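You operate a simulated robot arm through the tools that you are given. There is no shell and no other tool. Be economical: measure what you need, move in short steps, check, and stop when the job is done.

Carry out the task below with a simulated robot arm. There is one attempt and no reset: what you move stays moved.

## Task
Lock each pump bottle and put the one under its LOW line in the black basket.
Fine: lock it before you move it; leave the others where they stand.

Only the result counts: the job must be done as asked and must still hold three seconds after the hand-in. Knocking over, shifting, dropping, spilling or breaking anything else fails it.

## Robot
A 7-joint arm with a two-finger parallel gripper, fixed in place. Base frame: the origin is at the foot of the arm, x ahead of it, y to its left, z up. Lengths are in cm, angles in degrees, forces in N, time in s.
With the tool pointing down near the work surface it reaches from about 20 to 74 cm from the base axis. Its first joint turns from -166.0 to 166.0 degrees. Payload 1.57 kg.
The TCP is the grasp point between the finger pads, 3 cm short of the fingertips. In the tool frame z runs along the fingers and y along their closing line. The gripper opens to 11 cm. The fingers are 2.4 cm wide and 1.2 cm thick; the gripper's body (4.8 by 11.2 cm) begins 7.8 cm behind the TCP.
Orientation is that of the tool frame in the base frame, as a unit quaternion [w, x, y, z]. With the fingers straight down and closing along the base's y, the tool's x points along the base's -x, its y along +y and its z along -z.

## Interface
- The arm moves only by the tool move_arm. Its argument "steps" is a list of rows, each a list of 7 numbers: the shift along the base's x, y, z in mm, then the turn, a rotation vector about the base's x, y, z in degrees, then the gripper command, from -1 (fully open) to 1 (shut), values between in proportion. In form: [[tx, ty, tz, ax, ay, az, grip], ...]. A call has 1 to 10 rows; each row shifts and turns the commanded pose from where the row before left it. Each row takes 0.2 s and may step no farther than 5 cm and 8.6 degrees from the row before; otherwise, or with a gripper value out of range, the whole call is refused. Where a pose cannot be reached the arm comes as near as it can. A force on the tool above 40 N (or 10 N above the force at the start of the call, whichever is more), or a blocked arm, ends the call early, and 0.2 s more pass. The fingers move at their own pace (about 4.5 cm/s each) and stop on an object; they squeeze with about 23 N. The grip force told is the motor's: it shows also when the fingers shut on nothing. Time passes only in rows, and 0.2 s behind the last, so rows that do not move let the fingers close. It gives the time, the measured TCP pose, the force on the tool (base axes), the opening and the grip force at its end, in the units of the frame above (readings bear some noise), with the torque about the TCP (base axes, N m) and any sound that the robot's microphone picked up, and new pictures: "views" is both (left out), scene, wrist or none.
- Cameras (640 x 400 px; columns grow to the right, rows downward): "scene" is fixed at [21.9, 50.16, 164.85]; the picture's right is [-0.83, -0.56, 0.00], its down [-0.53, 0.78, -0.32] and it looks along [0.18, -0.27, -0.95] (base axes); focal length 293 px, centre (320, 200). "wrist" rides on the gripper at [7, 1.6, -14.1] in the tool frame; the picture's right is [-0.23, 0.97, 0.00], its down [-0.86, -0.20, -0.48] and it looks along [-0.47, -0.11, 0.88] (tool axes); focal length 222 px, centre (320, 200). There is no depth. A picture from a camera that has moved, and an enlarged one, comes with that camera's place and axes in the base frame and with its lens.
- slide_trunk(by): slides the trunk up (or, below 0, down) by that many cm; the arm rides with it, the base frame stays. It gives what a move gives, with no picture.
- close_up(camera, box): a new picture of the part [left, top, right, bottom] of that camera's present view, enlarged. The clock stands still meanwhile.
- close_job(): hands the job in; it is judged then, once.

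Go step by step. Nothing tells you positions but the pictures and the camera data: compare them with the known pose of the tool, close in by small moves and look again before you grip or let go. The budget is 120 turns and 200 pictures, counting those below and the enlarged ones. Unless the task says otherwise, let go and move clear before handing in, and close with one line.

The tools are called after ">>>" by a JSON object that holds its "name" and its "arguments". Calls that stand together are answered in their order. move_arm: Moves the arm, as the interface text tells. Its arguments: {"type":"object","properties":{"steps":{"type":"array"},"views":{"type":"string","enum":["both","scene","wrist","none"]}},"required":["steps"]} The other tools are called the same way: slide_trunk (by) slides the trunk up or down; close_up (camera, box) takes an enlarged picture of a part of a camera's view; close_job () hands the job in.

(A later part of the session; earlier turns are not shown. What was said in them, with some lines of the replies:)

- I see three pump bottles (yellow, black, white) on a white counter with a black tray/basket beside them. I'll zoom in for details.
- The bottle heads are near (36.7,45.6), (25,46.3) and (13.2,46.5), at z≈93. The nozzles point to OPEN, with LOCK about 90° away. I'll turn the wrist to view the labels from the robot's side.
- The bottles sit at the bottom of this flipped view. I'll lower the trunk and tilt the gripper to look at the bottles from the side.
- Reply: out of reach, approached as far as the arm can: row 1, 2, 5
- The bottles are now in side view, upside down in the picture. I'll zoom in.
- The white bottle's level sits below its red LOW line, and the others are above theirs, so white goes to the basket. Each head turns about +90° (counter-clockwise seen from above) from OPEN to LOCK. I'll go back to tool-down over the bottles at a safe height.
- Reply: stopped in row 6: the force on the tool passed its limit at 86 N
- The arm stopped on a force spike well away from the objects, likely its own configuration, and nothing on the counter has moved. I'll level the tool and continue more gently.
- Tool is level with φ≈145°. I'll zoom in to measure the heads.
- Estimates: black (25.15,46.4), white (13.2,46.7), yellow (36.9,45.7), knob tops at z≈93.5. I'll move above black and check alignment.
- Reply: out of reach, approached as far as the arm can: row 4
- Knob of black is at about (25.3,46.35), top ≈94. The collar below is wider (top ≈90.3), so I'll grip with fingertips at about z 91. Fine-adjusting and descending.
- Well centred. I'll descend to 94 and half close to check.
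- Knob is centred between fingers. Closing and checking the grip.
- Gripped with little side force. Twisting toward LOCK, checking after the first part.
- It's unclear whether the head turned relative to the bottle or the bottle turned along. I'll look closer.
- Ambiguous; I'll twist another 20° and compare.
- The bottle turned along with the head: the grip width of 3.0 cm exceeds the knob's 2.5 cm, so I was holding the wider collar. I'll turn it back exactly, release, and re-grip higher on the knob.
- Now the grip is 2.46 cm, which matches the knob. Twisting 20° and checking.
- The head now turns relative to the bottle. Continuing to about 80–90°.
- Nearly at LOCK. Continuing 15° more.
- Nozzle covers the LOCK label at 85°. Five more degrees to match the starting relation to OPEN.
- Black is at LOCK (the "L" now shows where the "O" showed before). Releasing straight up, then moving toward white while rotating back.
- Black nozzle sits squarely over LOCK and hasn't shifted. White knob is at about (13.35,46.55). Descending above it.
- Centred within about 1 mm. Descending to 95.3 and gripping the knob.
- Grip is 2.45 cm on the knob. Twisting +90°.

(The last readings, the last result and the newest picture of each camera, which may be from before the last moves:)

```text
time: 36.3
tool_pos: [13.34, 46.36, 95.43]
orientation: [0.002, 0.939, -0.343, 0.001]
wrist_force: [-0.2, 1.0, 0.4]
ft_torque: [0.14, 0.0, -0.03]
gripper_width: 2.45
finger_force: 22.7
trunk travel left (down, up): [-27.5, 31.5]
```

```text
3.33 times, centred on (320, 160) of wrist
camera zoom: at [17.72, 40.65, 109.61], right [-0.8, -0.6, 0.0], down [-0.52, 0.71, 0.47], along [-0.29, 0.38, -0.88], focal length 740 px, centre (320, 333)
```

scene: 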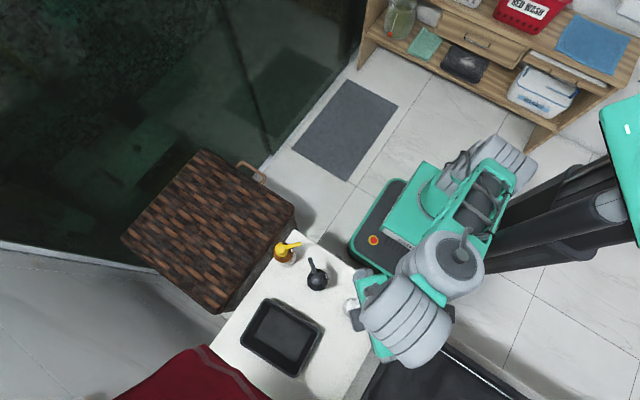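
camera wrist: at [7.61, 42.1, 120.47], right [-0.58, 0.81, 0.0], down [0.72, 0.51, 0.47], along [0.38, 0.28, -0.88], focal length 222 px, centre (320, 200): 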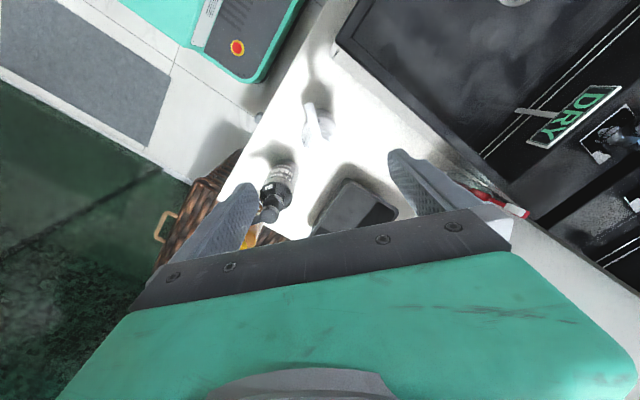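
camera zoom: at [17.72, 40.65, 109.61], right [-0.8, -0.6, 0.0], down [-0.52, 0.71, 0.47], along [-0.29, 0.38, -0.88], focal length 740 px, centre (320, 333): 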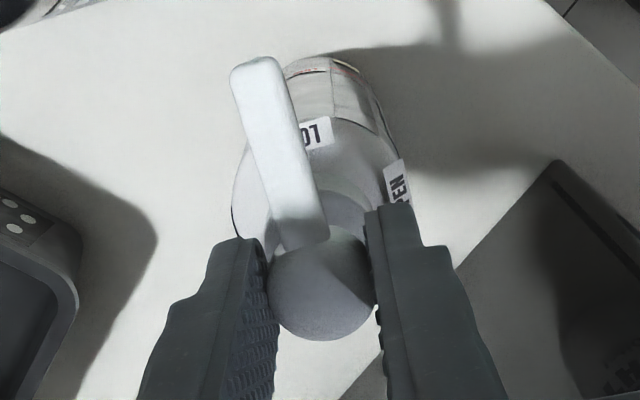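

Nozzle is over LOCK. Releasing upward and moving on to yellow while rotating back.

>>> {"name": "move_arm", "arguments": {"steps": [[0, 0, 0, 0, 0, 0, 0.3], [0, 0, 0, 0, 0, 0, 0.3], [0, 0, 15, 0, 0, 0, 0.3], [0, 0, 25, 0, 0, 0, 0], [0, 0, 25, 0, 0, 0, -0.5], [0, 0, 25, 0, 0, 0, -1], [10, 0, 20, 0, 0, -7, -1], [20, 0, 0, 0, 0, -8, -1], [20, 0, 0, 0, 0, -8, -1], [20, 0, 0, 0, 0, -8, -1]], "views": "none"}}

>>> {"name": "move_arm", "arguments": {"steps": [[20, 0, 0, 0, 0, -8, -1], [20, 0, 0, 0, 0, -8, -1], [20, 0, 0, 0, 0, -8, -1], [20, 0, 0, 0, 0, -8, -1], [20, 0, 0, 0, 0, -8, -1], [20, 0, 0, 0, 0, -8, -1], [20, 0, 0, 0, 0, -8, -1], [16, -4, 0, 0, 0, -7, -1], [10, -3, 0, 0, 0, 0, -1]], "views": "both"}}

>>> {"name": "close_up", "arguments": {"camera": "scene", "box": [300, 260, 400, 330]}}

>>> {"name": "close_up", "arguments": {"camera": "wrist", "box": [260, 100, 380, 220]}}

```text
time: 38.5
tool_pos: [20.53, 46.34, 106.55]
orientation: [0.003, 0.813, -0.583, -0.001]
wrist_force: [-0.4, -0.1, 0.4]
ft_torque: [0.0, -0.04, 0.02]
gripper_width: 11.0
finger_force: 0.0
trunk travel left (down, up): [-27.5, 31.5]
```

```text
time: 39.2
tool_pos: [24.66, 46.5, 106.6]
orientation: [-0.001, 0.722, -0.692, -0.002]
wrist_force: [-0.6, 1.4, -3.0]
ft_torque: [-0.1, -0.25, -0.13]
gripper_width: 11.03
finger_force: 0.0
trunk travel left (down, up): [-27.5, 31.5]
stopped in row 3: the force on the tool passed its limit at 70 N (the readings are from after the stop); the commanded pose is now the measured one
camera wrist: at [23.37, 39.29, 120.63], right [-0.98, 0.19, 0.0], down [0.16, 0.86, 0.48], along [0.09, 0.47, -0.88], focal length 222 px, centre (320, 200)
```

scene: 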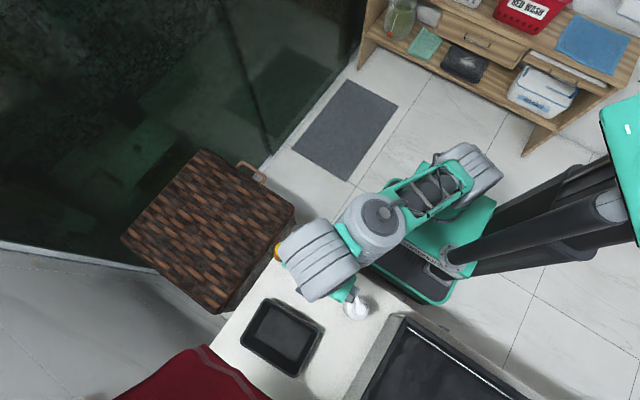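
wrist: 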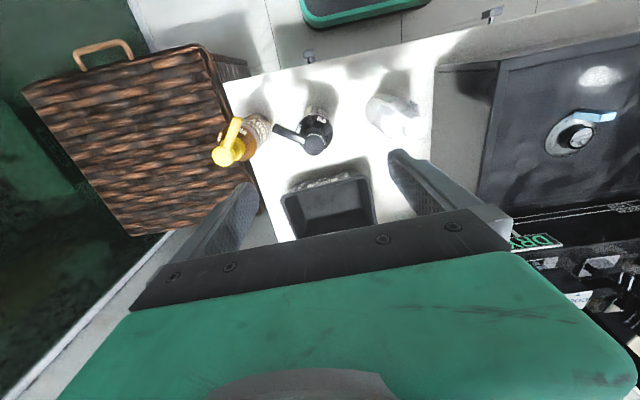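

```text
5.71 times, centred on (350, 295) of scene
camera zoom: at [21.9, 50.16, 164.85], right [-0.83, -0.56, 0.0], down [-0.53, 0.78, -0.32], along [0.18, -0.27, -0.95], focal length 1676 px, centre (149, -343)
```

zoom: 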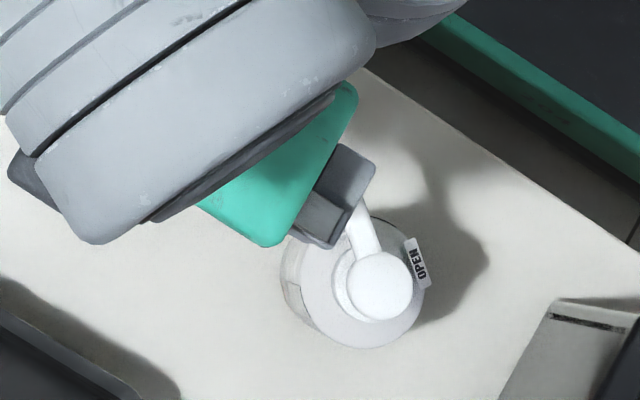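

```text
3.33 times, centred on (320, 160) of wrist
camera zoom: at [23.37, 39.29, 120.63], right [-0.98, 0.19, 0.0], down [0.16, 0.86, 0.48], along [0.09, 0.47, -0.88], focal length 740 px, centre (320, 333)
```

zoom: 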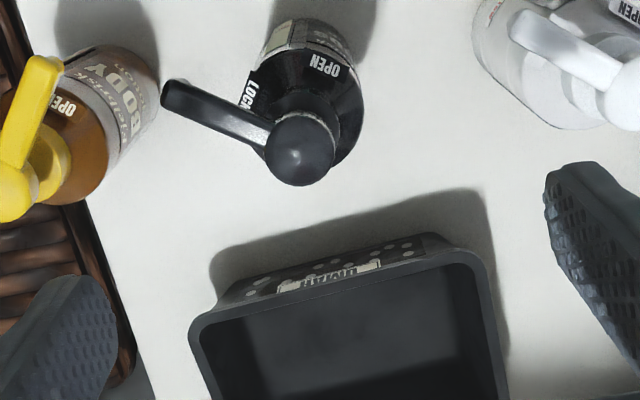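

A dynamic force spike stopped the arm in free air with nothing touched. Continuing more slowly to yellow.

>>> {"name": "move_arm", "arguments": {"steps": [[6, 0, 0, 0, 0, -2, -1], [12, 0, 0, 0, 0, -4, -1], [12, 0, 0, 0, 0, -5, -1], [13, 0, 0, 0, 0, -5, -1], [13, -2, 0, 0, 0, -5, -1], [13, -2, 0, 0, 0, -5, -1], [13, -2, 0, 0, 0, -5, -1], [13, -2, 0, 0, 0, -5, -1], [13, 0, 0, 0, 0, -5, -1], [12, 0, 0, 0, 0, -5, -1]], "views": "none"}}

>>> {"name": "close_up", "arguments": {"camera": "wrist", "box": [250, 60, 400, 210]}}

>>> {"name": "close_up", "arguments": {"camera": "scene", "box": [300, 260, 400, 330]}}

```text
time: 39.6
tool_pos: [25.32, 46.66, 106.42]
orientation: [-0.004, 0.714, -0.7, -0.002]
wrist_force: [1.3, 7.9, -11.5]
ft_torque: [-0.32, -0.26, -0.19]
gripper_width: 11.01
finger_force: 0.0
trunk travel left (down, up): [-27.5, 31.5]
stopped in row 2: the force on the tool passed its limit at 54 N (the readings are from after the stop); the commanded pose is now the measured one
```

```text
2.67 times, centred on (325, 135) of wrist
camera zoom: at [23.76, 39.48, 120.53], right [-0.98, 0.21, 0.0], down [0.18, 0.85, 0.49], along [0.1, 0.48, -0.87], focal length 592 px, centre (307, 373)
```

zoom: 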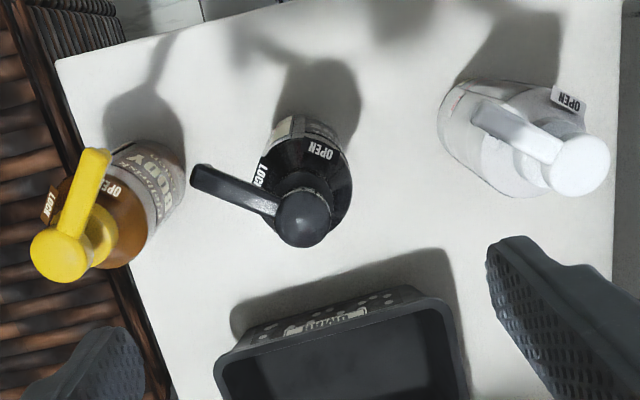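

```text
5.71 times, centred on (350, 295) of scene
camera zoom: at [21.9, 50.16, 164.85], right [-0.83, -0.56, 0.0], down [-0.53, 0.78, -0.32], along [0.18, -0.27, -0.95], focal length 1676 px, centre (149, -343)
```

zoom: 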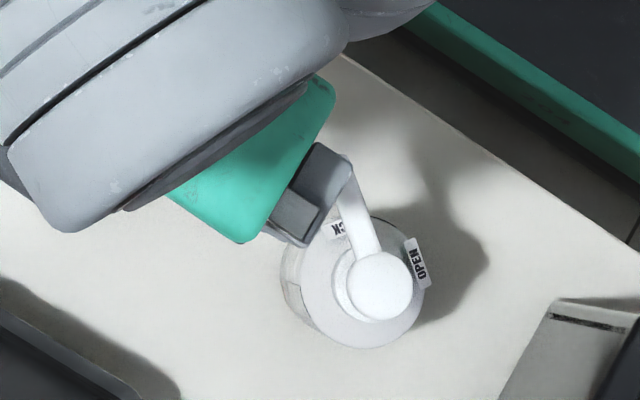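

There's a real residual force with nothing near the fingers, so this looks like a wrist/self-limit posture. I'll raise the trunk so the arm works lower relative to its shoulder, in a freer posture.

>>> {"name": "slide_trunk", "arguments": {"by": 8}}

>>> {"name": "move_arm", "arguments": {"steps": [[-5, 0, -3, 0, 0, 0, -1], [-5, 0, -10, 0, 0, 0, -1], [0, 0, -15, 0, 0, 0, -1], [0, 0, -15, 0, 0, 0, -1], [0, 0, -15, 0, 0, 0, -1]], "views": "scene"}}

```text
time: 40.8
tool_pos: [25.27, 46.66, 114.53]
orientation: [-0.003, 0.714, -0.701, -0.002]
wrist_force: [6.6, 9.4, -19.3]
ft_torque: [0.11, 0.45, 0.25]
gripper_width: 11.0
finger_force: 0.1
trunk travel left (down, up): [-35.5, 23.5]
```

```text
time: 42.0
tool_pos: [24.25, 46.43, 108.63]
orientation: [-0.002, 0.713, -0.701, -0.002]
wrist_force: [-0.1, 0.3, -0.4]
ft_torque: [-0.01, 0.02, 0.01]
gripper_width: 11.0
finger_force: 0.1
trunk travel left (down, up): [-35.5, 23.5]
```

scene: 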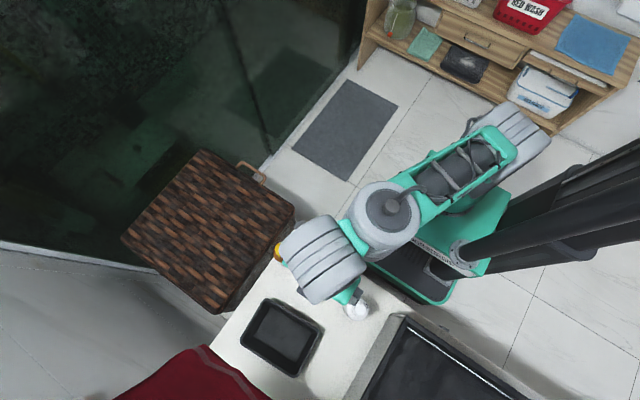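

Residual force is gone, which confirms self-contact. Now to yellow.

>>> {"name": "move_arm", "arguments": {"steps": [[6, 0, -3, 0, 0, -2, -1], [13, 0, -3, 0, 0, -4, -1], [13, 0, -3, 0, 0, -5, -1], [13, 0, -3, 0, 0, -5, -1], [13, -2, -3, 0, 0, -5, -1], [14, -2, -3, 0, 0, -5, -1], [14, -2, -3, 0, 0, -5, -1], [14, -1, 0, 0, 0, -5, -1], [14, 0, 0, 0, 0, -5, -1], [12, 0, 0, 0, 0, -4, -1]], "views": "both"}}

>>> {"name": "close_up", "arguments": {"camera": "wrist", "box": [250, 60, 400, 210]}}

>>> {"name": "close_up", "arguments": {"camera": "scene", "box": [290, 260, 390, 330]}}

```text
time: 44.2
tool_pos: [36.81, 46.04, 106.51]
orientation: [0.004, -0.39, 0.921, 0.0]
wrist_force: [0.7, 0.5, -0.2]
ft_torque: [-0.03, 0.01, -0.05]
gripper_width: 11.02
finger_force: 0.0
trunk travel left (down, up): [-35.5, 23.5]
camera wrist: at [30.77, 41.96, 120.58], right [-0.54, 0.84, 0.0], down [0.73, 0.47, 0.48], along [0.41, 0.26, -0.87], focal length 222 px, centre (320, 200)
```

scene: 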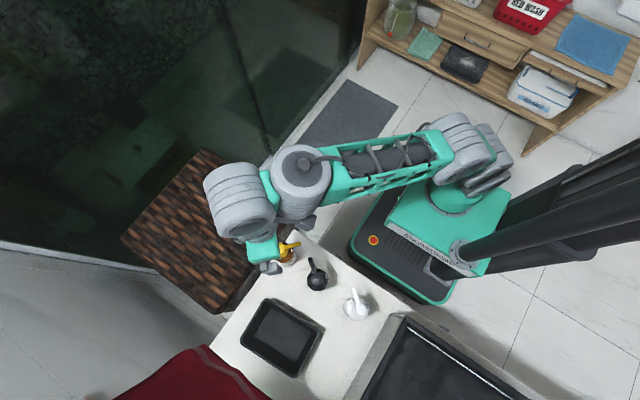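
wrist: 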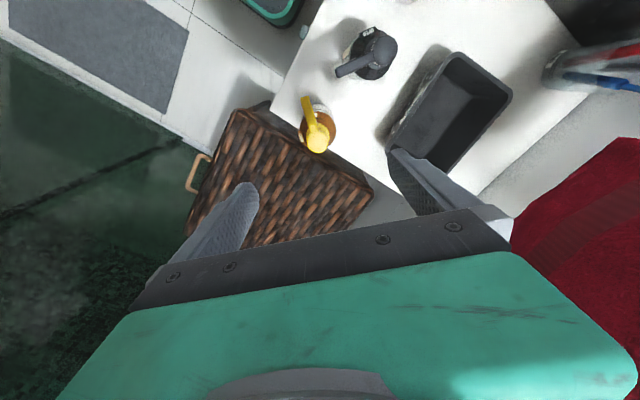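

```text
2.67 times, centred on (325, 135) of wrist
camera zoom: at [30.77, 41.96, 120.58], right [-0.54, 0.84, 0.0], down [0.73, 0.47, 0.48], along [0.41, 0.26, -0.87], focal length 592 px, centre (307, 373)
```

zoom: 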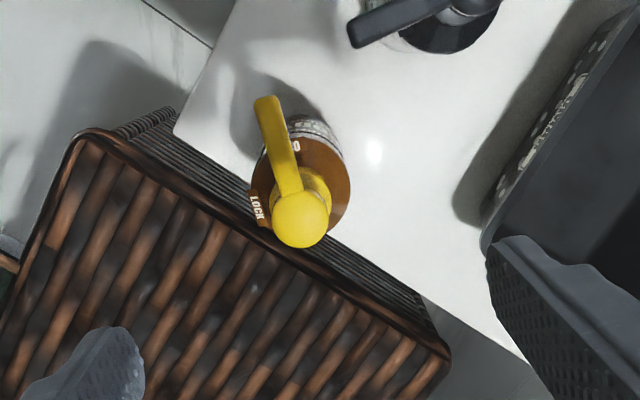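

```text
5.71 times, centred on (340, 295) of scene
camera zoom: at [21.9, 50.16, 164.85], right [-0.83, -0.56, 0.0], down [-0.53, 0.78, -0.32], along [0.18, -0.27, -0.95], focal length 1676 px, centre (206, -343)
```

zoom: 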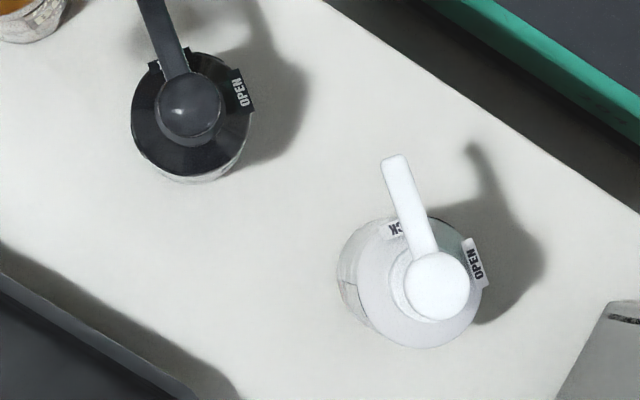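

White's nozzle is over LOCK and its bottle is unmoved. Yellow knob is at about (36.75,45.45). Descending to check.

>>> {"name": "move_arm", "arguments": {"steps": [[0, -3, -15, 0, 0, 0, -1], [0, -3, -20, 0, 0, 0, -1], [0, 0, -20, 0, 0, 0, -1], [0, 0, -20, 0, 0, 0, -1], [0, 0, -12, 0, 0, 0, -1], [0, 0, 0, 0, 0, 0, -1]], "views": "none"}}

>>> {"name": "close_up", "arguments": {"camera": "wrist", "box": [220, 100, 420, 240]}}

```text
time: 45.6
tool_pos: [36.91, 45.23, 97.73]
orientation: [0.003, -0.392, 0.92, 0.0]
wrist_force: [0.5, -0.2, -0.1]
ft_torque: [-0.01, 0.02, 0.02]
gripper_width: 10.99
finger_force: 0.1
trunk travel left (down, up): [-35.5, 23.5]
```

```text
2.86 times, centred on (320, 170) of wrist
camera zoom: at [30.87, 41.21, 111.84], right [-0.54, 0.84, 0.0], down [0.73, 0.47, 0.49], along [0.41, 0.26, -0.87], focal length 635 px, centre (320, 286)
```

zoom: 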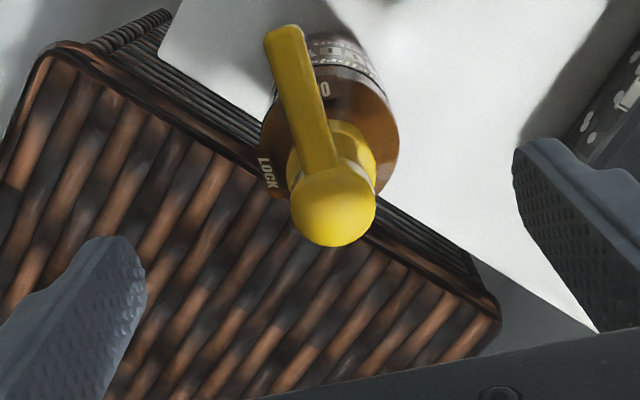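

Offset is about (-1.7,+1.2) mm. Correcting, descending and gripping.

>>> {"name": "move_arm", "arguments": {"steps": [[-1.7, 1.2, -12, 0, 0, 0, -0.5], [0, 0, -12, 0, 0, 0, 0.2], [0, 0, 0, 0, 0, 0, 0.3], [0, 0, 0, 0, 0, 0, 0.3], [0, 0, 0, 0, 0, 0, 0.4], [0, 0, 0, 0, 0, 0, 1], [0, 0, 0, 0, 0, 0, 1], [0, 0, 0, 0, 0, 0, 1]], "views": "none"}}

>>> {"name": "close_up", "arguments": {"camera": "wrist", "box": [260, 100, 380, 220]}}

```text
time: 47.4
tool_pos: [36.77, 45.43, 95.41]
orientation: [0.003, -0.392, 0.92, 0.001]
wrist_force: [-0.5, 0.9, 0.6]
ft_torque: [0.12, 0.15, 0.0]
gripper_width: 2.46
finger_force: 23.0
trunk travel left (down, up): [-35.5, 23.5]
```

```text
3.33 times, centred on (320, 160) of wrist
camera zoom: at [30.73, 41.35, 109.56], right [-0.54, 0.84, 0.0], down [0.73, 0.48, 0.48], along [0.41, 0.26, -0.87], focal length 740 px, centre (320, 333)
```

zoom: 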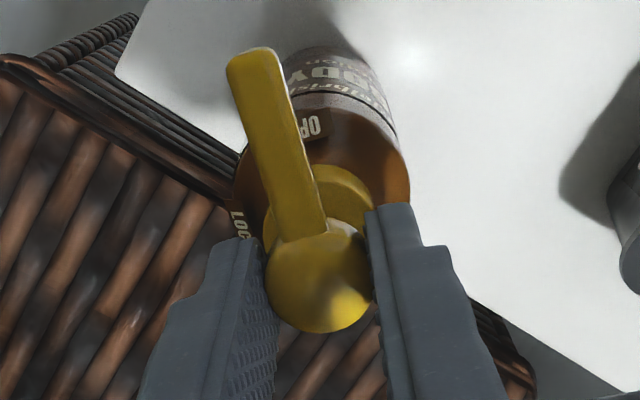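

Gripped on the knob. Twisting +90°.

>>> {"name": "move_arm", "arguments": {"steps": [[0, 0, 0, 0, 0, 5, 1], [0, 0, 0, 0, 0, 5, 1], [0, 0, 0, 0, 0, 5, 1], [0, 0, 0, 0, 0, 5, 1], [0, 0, 0, 0, 0, 5, 1], [0, 0, 0, 0, 0, 5, 1], [0, 0, 0, 0, 0, 5, 1], [0, 0, 0, 0, 0, 5, 1], [0, 0, 0, 0, 0, 5, 1], [0, 0, 0, 0, 0, 5, 1]], "views": "none"}}

>>> {"name": "move_arm", "arguments": {"steps": [[0, 0, 0, 0, 0, 5, 1], [0, 0, 0, 0, 0, 5, 1], [0, 0, 0, 0, 0, 5, 1], [0, 0, 0, 0, 0, 5, 1], [0, 0, 0, 0, 0, 5, 1], [0, 0, 0, 0, 0, 5, 1], [0, 0, 0, 0, 0, 5, 1], [0, 0, 0, 0, 0, 5, 1], [0, 0, 0, 0, 0, 0, 1]], "views": "none"}}

>>> {"name": "close_up", "arguments": {"camera": "wrist", "box": [260, 100, 380, 220]}}

```text
time: 49.6
tool_pos: [36.75, 45.42, 95.36]
orientation: [-0.003, 0.744, -0.668, -0.003]
wrist_force: [-1.2, -0.4, -0.4]
ft_torque: [0.02, 0.05, -0.01]
gripper_width: 2.42
finger_force: 22.9
trunk travel left (down, up): [-35.5, 23.5]
```

```text
time: 51.6
tool_pos: [36.68, 45.46, 95.48]
orientation: [-0.001, 0.928, -0.374, -0.002]
wrist_force: [-0.9, 0.5, 0.0]
ft_torque: [0.06, 0.09, 0.02]
gripper_width: 2.43
finger_force: 22.9
trunk travel left (down, up): [-35.5, 23.5]
```

```text
3.33 times, centred on (320, 160) of wrist
camera zoom: at [40.65, 39.24, 109.55], right [-0.84, -0.54, 0.0], down [-0.48, 0.73, 0.48], along [-0.26, 0.41, -0.87], focal length 740 px, centre (320, 333)
```

zoom: 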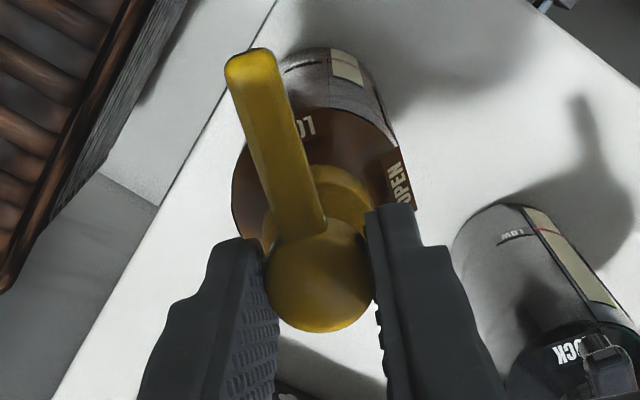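

Yellow is at LOCK. Releasing, rising and moving toward white at constant yaw (about 230°).

>>> {"name": "move_arm", "arguments": {"steps": [[0, 0, 0, 0, 0, 0, 0.3], [0, 0, 0, 0, 0, 0, 0.3], [0, 0, 15, 0, 0, 0, 0.3], [0, 0, 25, 0, 0, 0, 0], [0, 0, 25, 0, 0, 0, 0], [0, 0, 25, 0, 0, 0, -0.3], [-8, 0, 0, 0, 0, 0, -0.3], [-15, 0, 0, 0, 0, 1, -0.3], [-20, 0, 0, 0, 0, 1, -0.3], [-20, 0, 0, 0, 0, 1, -0.3]], "views": "none"}}

>>> {"name": "move_arm", "arguments": {"steps": [[-20, 1, 0, 0, 0, 1, -0.3], [-20, 1, 0, 0, 0, 1, -0.3], [-20, 1, 0, 0, 0, 0, -0.3], [-20, 1, 0, 0, 0, 0, -0.3], [-20, 1, 0, 0, 0, 0, -0.3], [-20, 1, 0, 0, 0, 0, -0.3], [-20, 1, 0, 0, 0, 0, -0.3], [-20, 1, 0, 0, 0, 0, -0.3], [-10, 1, 0, 0, 0, 0, -0.3], [-1, 0, 0, 0, 0, 0, -0.3]], "views": "both"}}

>>> {"name": "close_up", "arguments": {"camera": "wrist", "box": [220, 60, 420, 200]}}

>>> {"name": "close_up", "arguments": {"camera": "scene", "box": [230, 230, 340, 380]}}

```text
time: 53.8
tool_pos: [30.29, 45.49, 104.44]
orientation: [-0.003, 0.937, -0.351, -0.003]
wrist_force: [0.2, 1.1, 0.2]
ft_torque: [-0.02, 0.01, 0.0]
gripper_width: 7.16
finger_force: 0.0
trunk travel left (down, up): [-35.5, 23.5]
```

```text
time: 56.0
tool_pos: [13.35, 46.29, 104.4]
orientation: [-0.001, 0.942, -0.334, -0.003]
wrist_force: [-0.1, -0.7, -0.2]
ft_torque: [-0.03, 0.02, -0.03]
gripper_width: 7.15
finger_force: 0.1
trunk travel left (down, up): [-35.5, 23.5]
camera wrist: at [17.87, 40.54, 118.55], right [-0.79, -0.61, 0.0], down [-0.54, 0.69, 0.48], along [-0.3, 0.38, -0.87], focal length 222 px, centre (320, 200)
```

scene: 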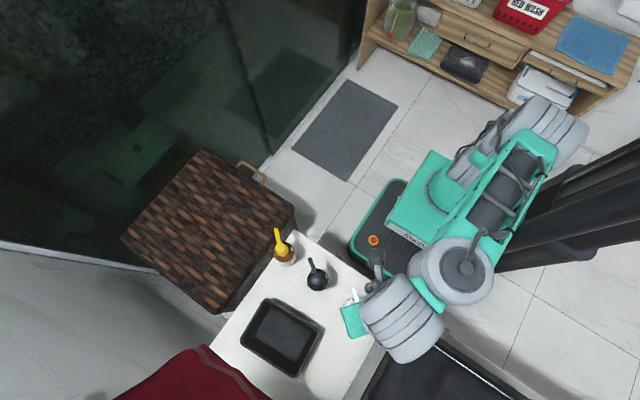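
wrist: 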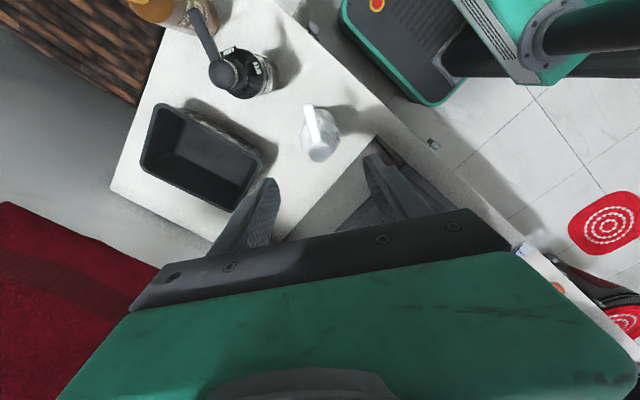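

```text
2.86 times, centred on (320, 130) of wrist
camera zoom: at [17.87, 40.54, 118.55], right [-0.79, -0.61, 0.0], down [-0.54, 0.69, 0.48], along [-0.3, 0.38, -0.87], focal length 635 px, centre (320, 400)
```

zoom: 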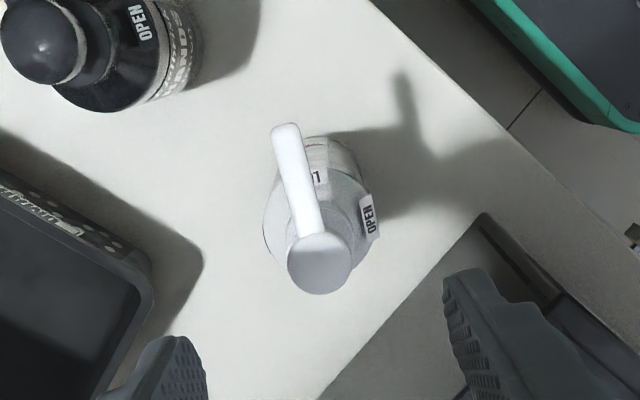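

```text
2.67 times, centred on (285, 305) of scene
camera zoom: at [21.9, 50.16, 164.85], right [-0.83, -0.56, 0.0], down [-0.53, 0.78, -0.32], along [0.18, -0.27, -0.95], focal length 782 px, centre (413, -80)
```

zoom: 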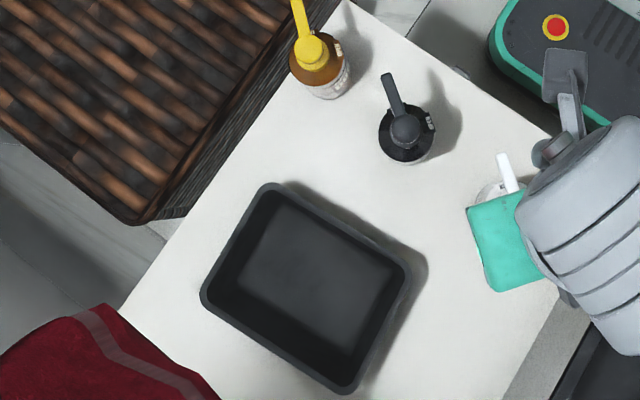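

White collar is centred under the tool within 1 mm. I'll descend to z≈92.8 and grip the collar with the nozzle between the fingers.

>>> {"name": "move_arm", "arguments": {"steps": [[-1, 1, -20, 0, 0, 0, -0.3], [0, 0, -25, 0, 0, 0, -0.3], [0, 0, -25, 0, 0, 0, -0.1], [0, 0, -25, 0, 0, 0, 0.1], [0, 0, -20, 0, 0, 0, 0.2], [0, 0, 0, 0, 0, 0, 0.2], [0, 0, 0, 0, 0, 0, 1], [0, 0, 0, 0, 0, 0, 1], [0, 0, 0, 0, 0, 0, 1], [0, 0, 0, 0, 0, 0, 1]], "views": "none"}}

>>> {"name": "close_up", "arguments": {"camera": "wrist", "box": [260, 100, 380, 220]}}

```text
time: 58.2
tool_pos: [13.2, 46.49, 92.93]
orientation: [-0.002, 0.943, -0.333, -0.002]
wrist_force: [0.5, 2.1, 0.8]
ft_torque: [0.29, -0.01, -0.04]
gripper_width: 3.05
finger_force: 23.2
trunk travel left (down, up): [-35.5, 23.5]
```

```text
3.33 times, centred on (320, 160) of wrist
camera zoom: at [17.68, 40.66, 107.05], right [-0.79, -0.61, 0.0], down [-0.54, 0.69, 0.49], along [-0.3, 0.38, -0.87], focal length 740 px, centre (320, 333)
```

zoom: 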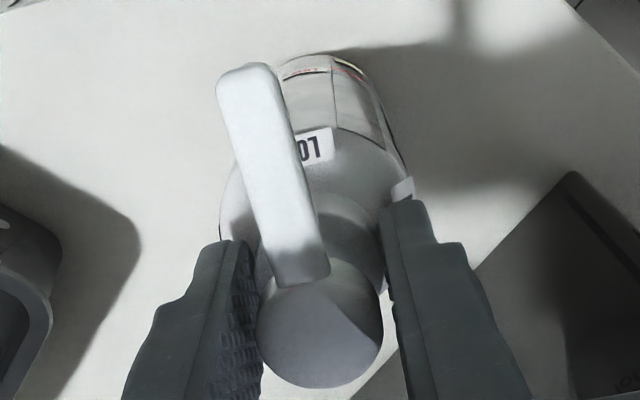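

Collar gripped (3.05 cm). Lifting.

>>> {"name": "move_arm", "arguments": {"steps": [[0, 0, 4, 0, 0, 0, 1], [0, 0, 10, 0, 0, 0, 1], [0, 0, 15, 0, 0, 0, 1], [0, 0, 15, 0, 0, 0, 1], [0, 0, 15, 0, 0, 0, 1], [0, 0, 15, 0, 0, 0, 1], [0, 0, 15, 0, 0, 0, 1], [0, 0, 10, 0, 0, 0, 1], [0, 0, 0, 0, 0, 0, 1]], "views": "both"}}

```text
time: 60.2
tool_pos: [13.13, 46.3, 102.91]
orientation: [-0.001, 0.943, -0.334, -0.003]
wrist_force: [-0.3, -0.3, -4.7]
ft_torque: [-0.04, -0.03, -0.01]
gripper_width: 3.04
finger_force: 23.3
trunk travel left (down, up): [-35.5, 23.5]
camera wrist: at [17.75, 40.65, 116.98], right [-0.79, -0.61, 0.0], down [-0.54, 0.69, 0.48], along [-0.3, 0.38, -0.87], focal length 222 px, centre (320, 200)
```

scene: 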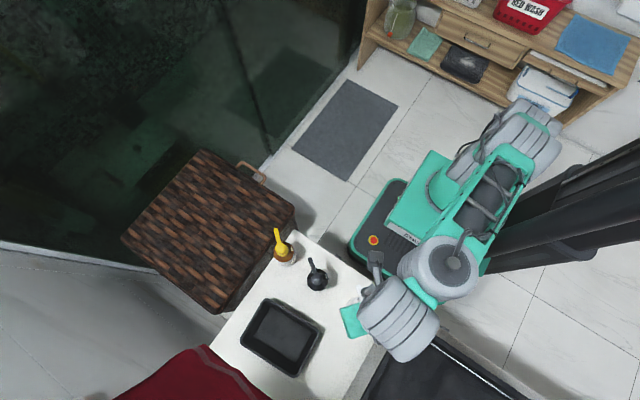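
wrist: 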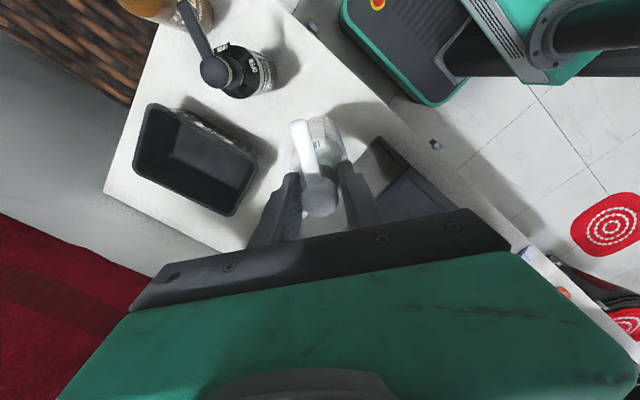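

Lifted cleanly (about 0.45 kg). Carrying it to above the basket.

>>> {"name": "move_arm", "arguments": {"steps": [[0, 8, 0, 0, 0, 0, 1], [4, 14, 0, 0, 0, 0, 1], [8, 14, 0, 0, 0, 0, 1], [10, 14, 0, 0, 0, 0, 1], [10, 14, 0, 0, 0, 0, 1], [10, 14, 0, 0, 0, 0, 1], [10, 14, 0, 0, 0, 0, 1], [10, 14, 0, 0, 0, 0, 1], [10, 14, 0, 0, 0, 0, 1], [10, 14, 0, 0, 0, 0, 1]], "views": "none"}}

>>> {"name": "move_arm", "arguments": {"steps": [[10, 12, 0, 0, 0, 0, 1], [10, 10, 0, 0, 0, 0, 1], [10, 6, 0, 0, 0, 0, 1], [8, 2, 0, 0, 0, 0, 1], [4, 0, 0, 0, 0, 0, 1], [0, 0, 0, 0, 0, 0, 1]], "views": "both"}}

```text
time: 62.4
tool_pos: [20.79, 59.13, 102.9]
orientation: [-0.002, 0.942, -0.335, -0.003]
wrist_force: [-0.8, -0.5, -3.9]
ft_torque: [0.04, 0.0, -0.01]
gripper_width: 3.02
finger_force: 23.3
out of reach, approached as far as the arm can: row 10
trunk travel left (down, up): [-35.5, 23.5]
```

```text
time: 63.8
tool_pos: [23.84, 58.92, 101.66]
orientation: [-0.001, 0.943, -0.333, -0.003]
wrist_force: [0.5, 0.7, -4.3]
ft_torque: [0.01, 0.02, 0.01]
gripper_width: 3.03
finger_force: 22.9
out of reach, approached as far as the arm can: row 1, 2, 3, 5
trunk travel left (down, up): [-35.5, 23.5]
camera wrist: at [28.37, 53.02, 115.79], right [-0.79, -0.61, 0.0], down [-0.54, 0.69, 0.48], along [-0.3, 0.38, -0.87], focal length 222 px, centre (320, 200)
```

scene: 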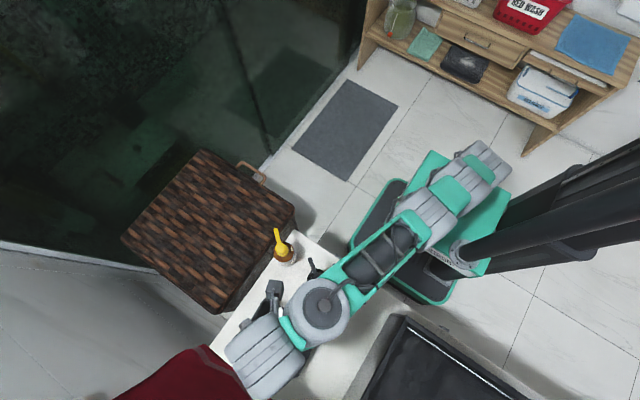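
wrist: 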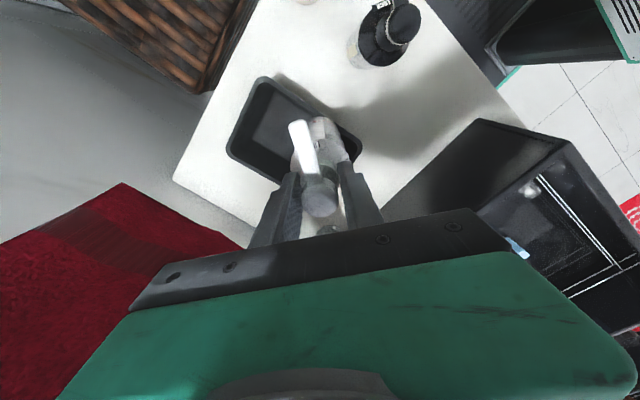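

The arm is at its reach limit for this shoulder height. Raising the trunk 15 cm and lowering the arm by the same amount will give more reach.

>>> {"name": "slide_trunk", "arguments": {"by": 15}}

>>> {"name": "move_arm", "arguments": {"steps": [[0, 0, -10, 0, 0, 0, 1], [0, 0, -15, 0, 0, 0, 1], [0, 0, -20, 0, 0, 0, 1], [0, 0, -20, 0, 0, 0, 1], [0, 0, -20, 0, 0, 0, 1], [0, 0, -20, 0, 0, 0, 1], [3, 8, -20, 0, 0, 0, 1], [4, 10, -10, 0, 0, 0, 1], [4, 10, 0, 0, 0, 0, 1], [4, 10, 0, 0, 0, 0, 1]], "views": "both"}}

```text
time: 65.5
tool_pos: [23.89, 58.91, 116.53]
orientation: [-0.001, 0.943, -0.334, -0.004]
wrist_force: [-0.4, 1.1, -3.9]
ft_torque: [-0.01, 0.0, 0.0]
gripper_width: 3.03
finger_force: 23.4
trunk travel left (down, up): [-50.5, 8.5]
```

```text
time: 67.8
tool_pos: [25.36, 62.73, 103.18]
orientation: [0.0, 0.943, -0.333, -0.003]
wrist_force: [0.3, -0.2, -4.4]
ft_torque: [0.0, 0.01, 0.03]
gripper_width: 3.03
finger_force: 22.9
trunk travel left (down, up): [-50.5, 8.5]
camera wrist: at [29.91, 56.85, 117.32], right [-0.79, -0.61, 0.0], down [-0.54, 0.69, 0.48], along [-0.3, 0.38, -0.87], focal length 222 px, centre (320, 200)
```

scene: 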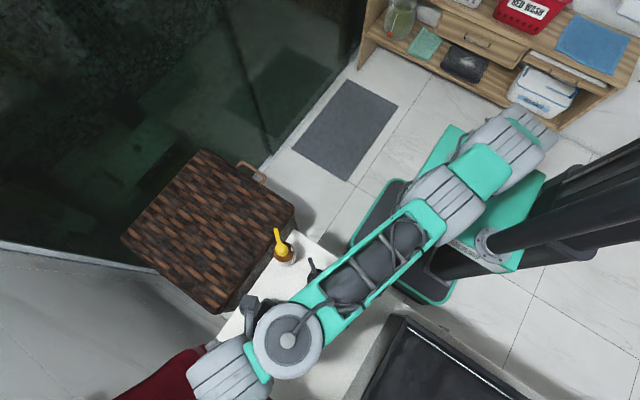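
wrist: 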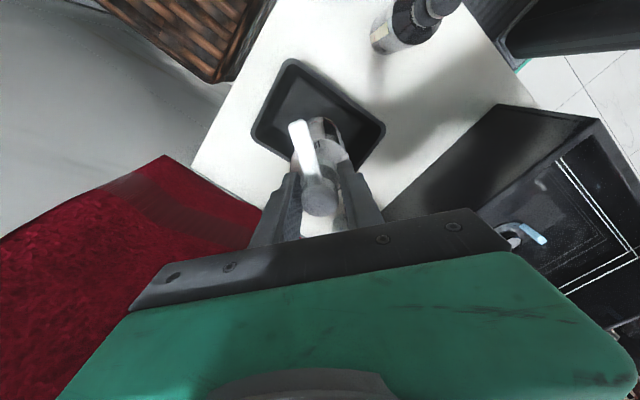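

The bottle is centred over the basket. Lowering gradually while watching force.

>>> {"name": "move_arm", "arguments": {"steps": [[0, 3, -10, 0, 0, 0, 1], [0, 0, -15, 0, 0, 0, 1], [0, 0, -15, 0, 0, 0, 1], [0, 0, -15, 0, 0, 0, 1], [0, 0, -15, 0, 0, 0, 1], [0, 0, -10, 0, 0, 0, 1], [0, 0, -5, 0, 0, 0, 1]], "views": "wrist"}}

>>> {"name": "close_up", "arguments": {"camera": "wrist", "box": [220, 40, 420, 220]}}

```text
time: 69.3
tool_pos: [25.4, 62.91, 94.7]
orientation: [-0.001, 0.943, -0.333, -0.003]
wrist_force: [0.4, -0.7, -4.4]
ft_torque: [-0.04, 0.02, -0.02]
gripper_width: 3.03
finger_force: 23.2
trunk travel left (down, up): [-50.5, 8.5]
camera wrist: at [29.86, 57.14, 108.81], right [-0.79, -0.62, 0.0], down [-0.54, 0.69, 0.48], along [-0.3, 0.38, -0.87], focal length 222 px, centre (320, 200)
```

wrist: 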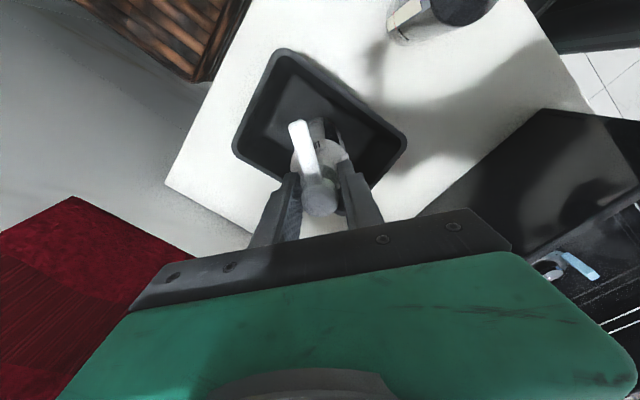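

```text
2.22 times, centred on (320, 130) of wrist
camera zoom: at [29.86, 57.14, 108.81], right [-0.79, -0.62, 0.0], down [-0.54, 0.69, 0.48], along [-0.3, 0.38, -0.87], focal length 494 px, centre (320, 356)
```

zoom: 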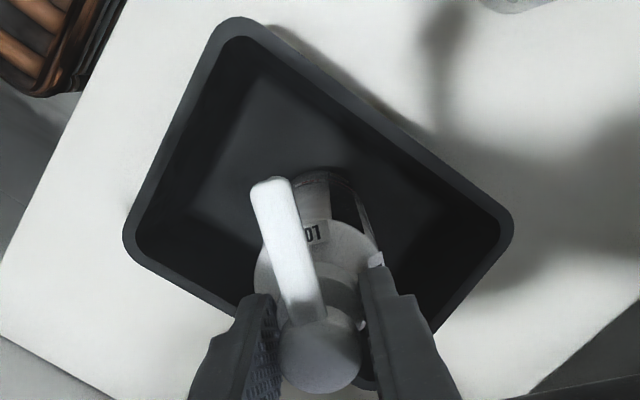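

>>> {"name": "move_arm", "arguments": {"steps": [[0, 0, -3, 0, 0, 0, 1], [0, 0, -3, 0, 0, 0, 1], [0, 0, -3, 0, 0, 0, 1], [0, 0, 0, 0, 0, 0, 1]], "views": "none"}}

```text
time: 70.3
tool_pos: [25.25, 62.86, 93.66]
orientation: [-0.001, 0.943, -0.333, -0.004]
wrist_force: [-0.4, -0.2, -4.1]
ft_torque: [-0.02, 0.02, -0.03]
gripper_width: 3.03
finger_force: 23.0
trunk travel left (down, up): [-50.5, 8.5]
```

>>> {"name": "move_arm", "arguments": {"steps": [[0, 0, -2, 0, 0, 0, 1], [0, 0, -1, 0, 0, 0, 1], [0, 0, 0, 0, 0, 0, 1]], "views": "none"}}

```text
time: 71.2
tool_pos: [25.39, 62.97, 93.47]
orientation: [-0.002, 0.943, -0.333, -0.003]
wrist_force: [0.1, -0.4, -4.2]
ft_torque: [0.0, -0.04, 0.01]
gripper_width: 3.03
finger_force: 23.0
trunk travel left (down, up): [-50.5, 8.5]
```

>>> {"name": "move_arm", "arguments": {"steps": [[0, 0, -1, 0, 0, 0, 1], [0, 0, -1, 0, 0, 0, 1], [0, 0, 0, 0, 0, 0, 1]], "views": "none"}}

```text
time: 72.0
tool_pos: [25.26, 62.91, 93.33]
orientation: [-0.001, 0.943, -0.333, -0.003]
wrist_force: [-0.3, 0.1, -4.0]
ft_torque: [-0.04, 0.05, -0.02]
gripper_width: 3.05
finger_force: 22.7
trunk travel left (down, up): [-50.5, 8.5]
```

>>> {"name": "move_arm", "arguments": {"steps": [[0, 0, -1.5, 0, 0, 0, 1], [0, 0, -1, 0, 0, 0, 1], [0, 0, 0, 0, 0, 0, 1]], "views": "none"}}

```text
time: 72.8
tool_pos: [25.51, 62.93, 93.27]
orientation: [-0.004, 0.943, -0.334, -0.003]
wrist_force: [-0.2, 0.9, 11.9]
ft_torque: [-0.26, -0.07, -0.03]
gripper_width: 3.06
finger_force: 23.1
trunk travel left (down, up): [-50.5, 8.5]
```

It's on the basket floor. Easing the load slightly, then releasing and rising.

>>> {"name": "move_arm", "arguments": {"steps": [[0, 0, 1, 0, 0, 0, 1], [0, 0, 0, 0, 0, 0, 0.3], [0, 0, 0, 0, 0, 0, 0.25], [0, 0, 0, 0, 0, 0, 0.25], [0, 0, 10, 0, 0, 0, 0.25], [0, 0, 20, 0, 0, 0, 0.25], [0, 0, 25, 0, 0, 0, 0], [0, 0, 25, 0, 0, 0, 0], [0, 0, 25, 0, 0, 0, 0]], "views": "both"}}

>>> {"name": "close_up", "arguments": {"camera": "wrist", "box": [220, 40, 420, 220]}}

```text
time: 74.8
tool_pos: [25.52, 63.08, 103.39]
orientation: [-0.001, 0.943, -0.333, -0.003]
wrist_force: [-0.3, 0.8, 0.9]
ft_torque: [0.0, -0.01, -0.01]
gripper_width: 5.51
finger_force: 0.0
trunk travel left (down, up): [-50.5, 8.5]
camera wrist: at [29.95, 57.16, 117.6], right [-0.79, -0.61, 0.0], down [-0.54, 0.69, 0.48], along [-0.3, 0.38, -0.87], focal length 222 px, centre (320, 200)
```

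scene: 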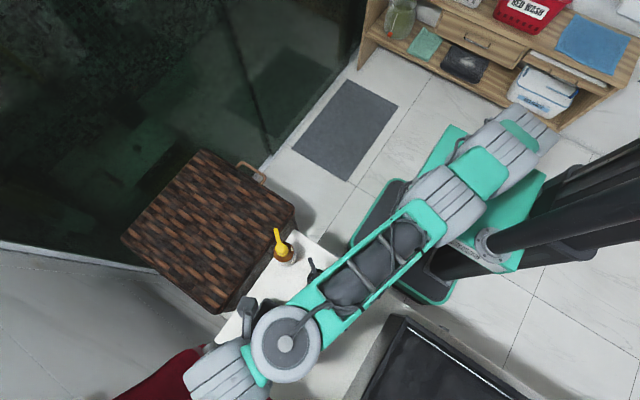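
wrist: 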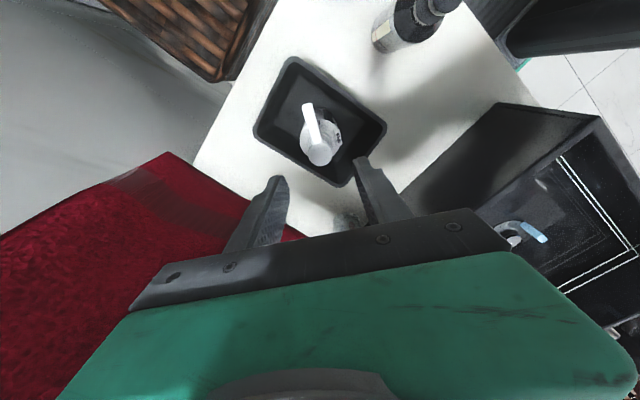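

```text
2.22 times, centred on (320, 130) of wrist
camera zoom: at [29.95, 57.16, 117.6], right [-0.79, -0.61, 0.0], down [-0.54, 0.69, 0.48], along [-0.3, 0.38, -0.87], focal length 494 px, centre (320, 356)
```

zoom: 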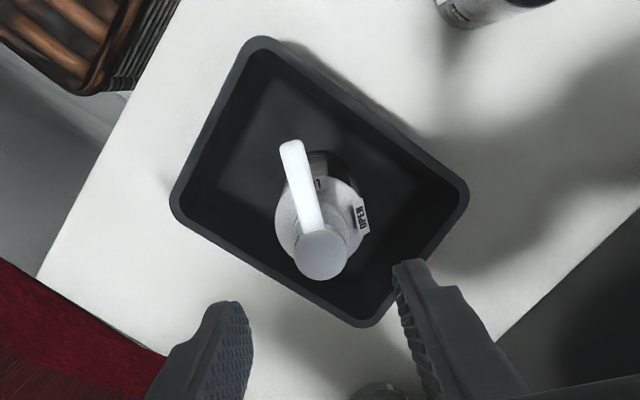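

White stands upright in the basket with its nozzle still at LOCK. I'll retreat and do a final check.

>>> {"name": "slide_trunk", "arguments": {"by": 7}}

>>> {"name": "move_arm", "arguments": {"steps": [[-8, -10, 0, 0, 0, 0, 0], [-10, -15, 0, 0, 0, 0, 0], [-12, -20, 0, 0, 0, 0, 0], [-15, -20, 0, 0, 0, 0, 0], [-15, -20, 0, 0, 0, 0, 0], [-15, -20, 0, 0, 0, 0, 0], [-15, -20, 0, 0, 0, 0, 0], [-15, -20, 0, 0, 0, 0, 0]], "views": "scene"}}

>>> {"name": "close_up", "arguments": {"camera": "scene", "box": [220, 220, 370, 380]}}

```text
time: 75.8
tool_pos: [25.33, 63.02, 110.52]
orientation: [-0.001, 0.943, -0.333, -0.003]
wrist_force: [0.3, -0.1, -0.4]
ft_torque: [0.02, 0.01, 0.02]
gripper_width: 5.49
finger_force: 0.0
trunk travel left (down, up): [-57.5, 1.5]
```

```text
time: 77.6
tool_pos: [14.84, 48.47, 110.57]
orientation: [-0.001, 0.943, -0.334, -0.004]
wrist_force: [0.1, 0.7, -0.1]
ft_torque: [0.01, 0.02, 0.0]
gripper_width: 5.52
finger_force: 0.0
trunk travel left (down, up): [-57.5, 1.5]
```

scene: 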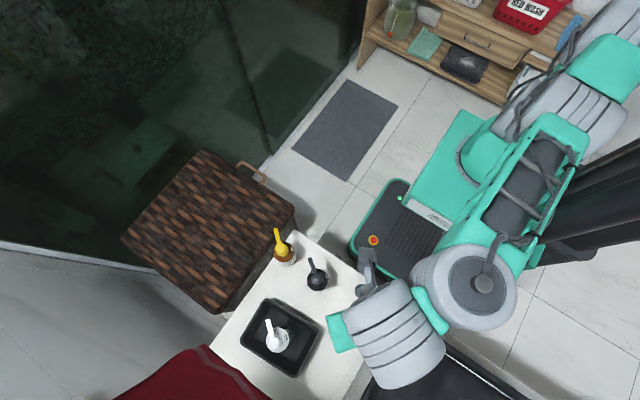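

```text
2.50 times, centred on (295, 300) of scene
camera zoom: at [21.9, 50.16, 164.85], right [-0.83, -0.56, 0.0], down [-0.53, 0.78, -0.32], along [0.18, -0.27, -0.95], focal length 733 px, centre (382, -50)
```

zoom: 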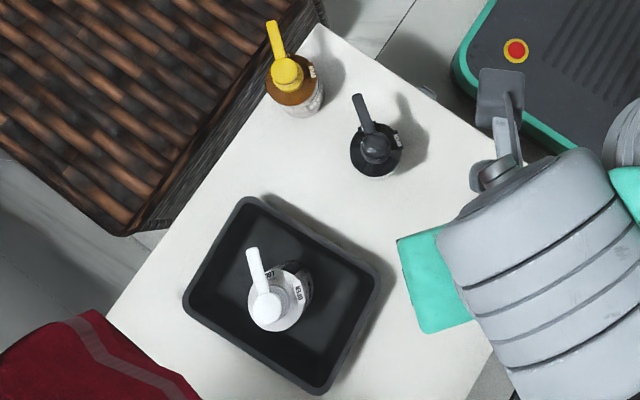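

>>> {"name": "close_up", "arguments": {"camera": "scene", "box": [260, 220, 340, 290]}}

>>> {"name": "close_up", "arguments": {"camera": "scene", "box": [250, 305, 310, 355]}}

```text
5.71 times, centred on (300, 255) of scene
camera zoom: at [21.9, 50.16, 164.85], right [-0.83, -0.56, 0.0], down [-0.53, 0.78, -0.32], along [0.18, -0.27, -0.95], focal length 1676 px, centre (434, -114)
```

zoom: 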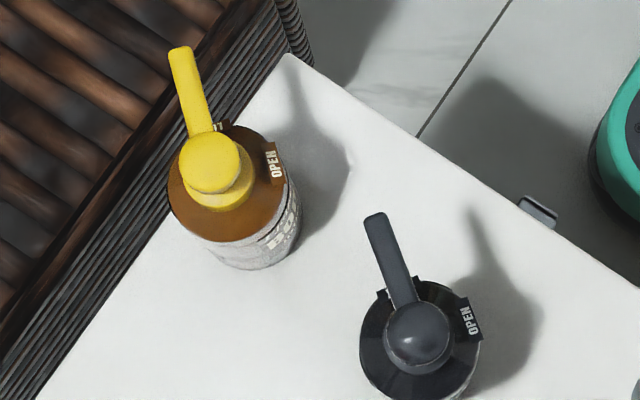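

```text
8.00 times, centred on (280, 330) of scene
camera zoom: at [21.9, 50.16, 164.85], right [-0.83, -0.56, 0.0], down [-0.53, 0.78, -0.32], along [0.18, -0.27, -0.95], focal length 2346 px, centre (640, -840)
```

zoom: 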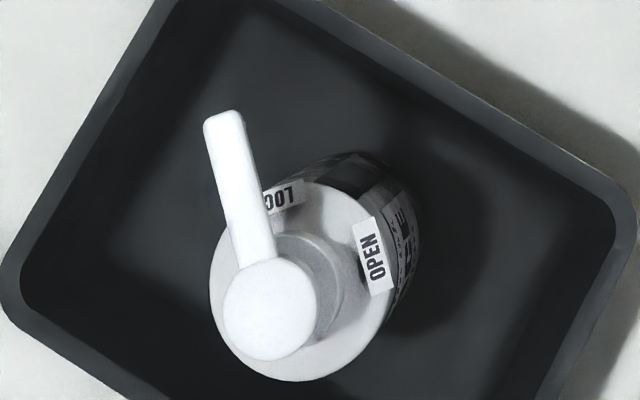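

All three nozzles are at LOCK, yellow and black stand where they were, and white is upright in the basket with the arm clear. Handing in.

>>> {"name": "close_job", "arguments": {}}

```text
The job is handed in.
```

All three pumps are turned to LOCK, and the white bottle, the only one under its LOW line, now stands upright in the black basket. Yellow and black are still in their places, though my first grip caught black's collar and turned that bottle about 40° on the spot before I turned it back.
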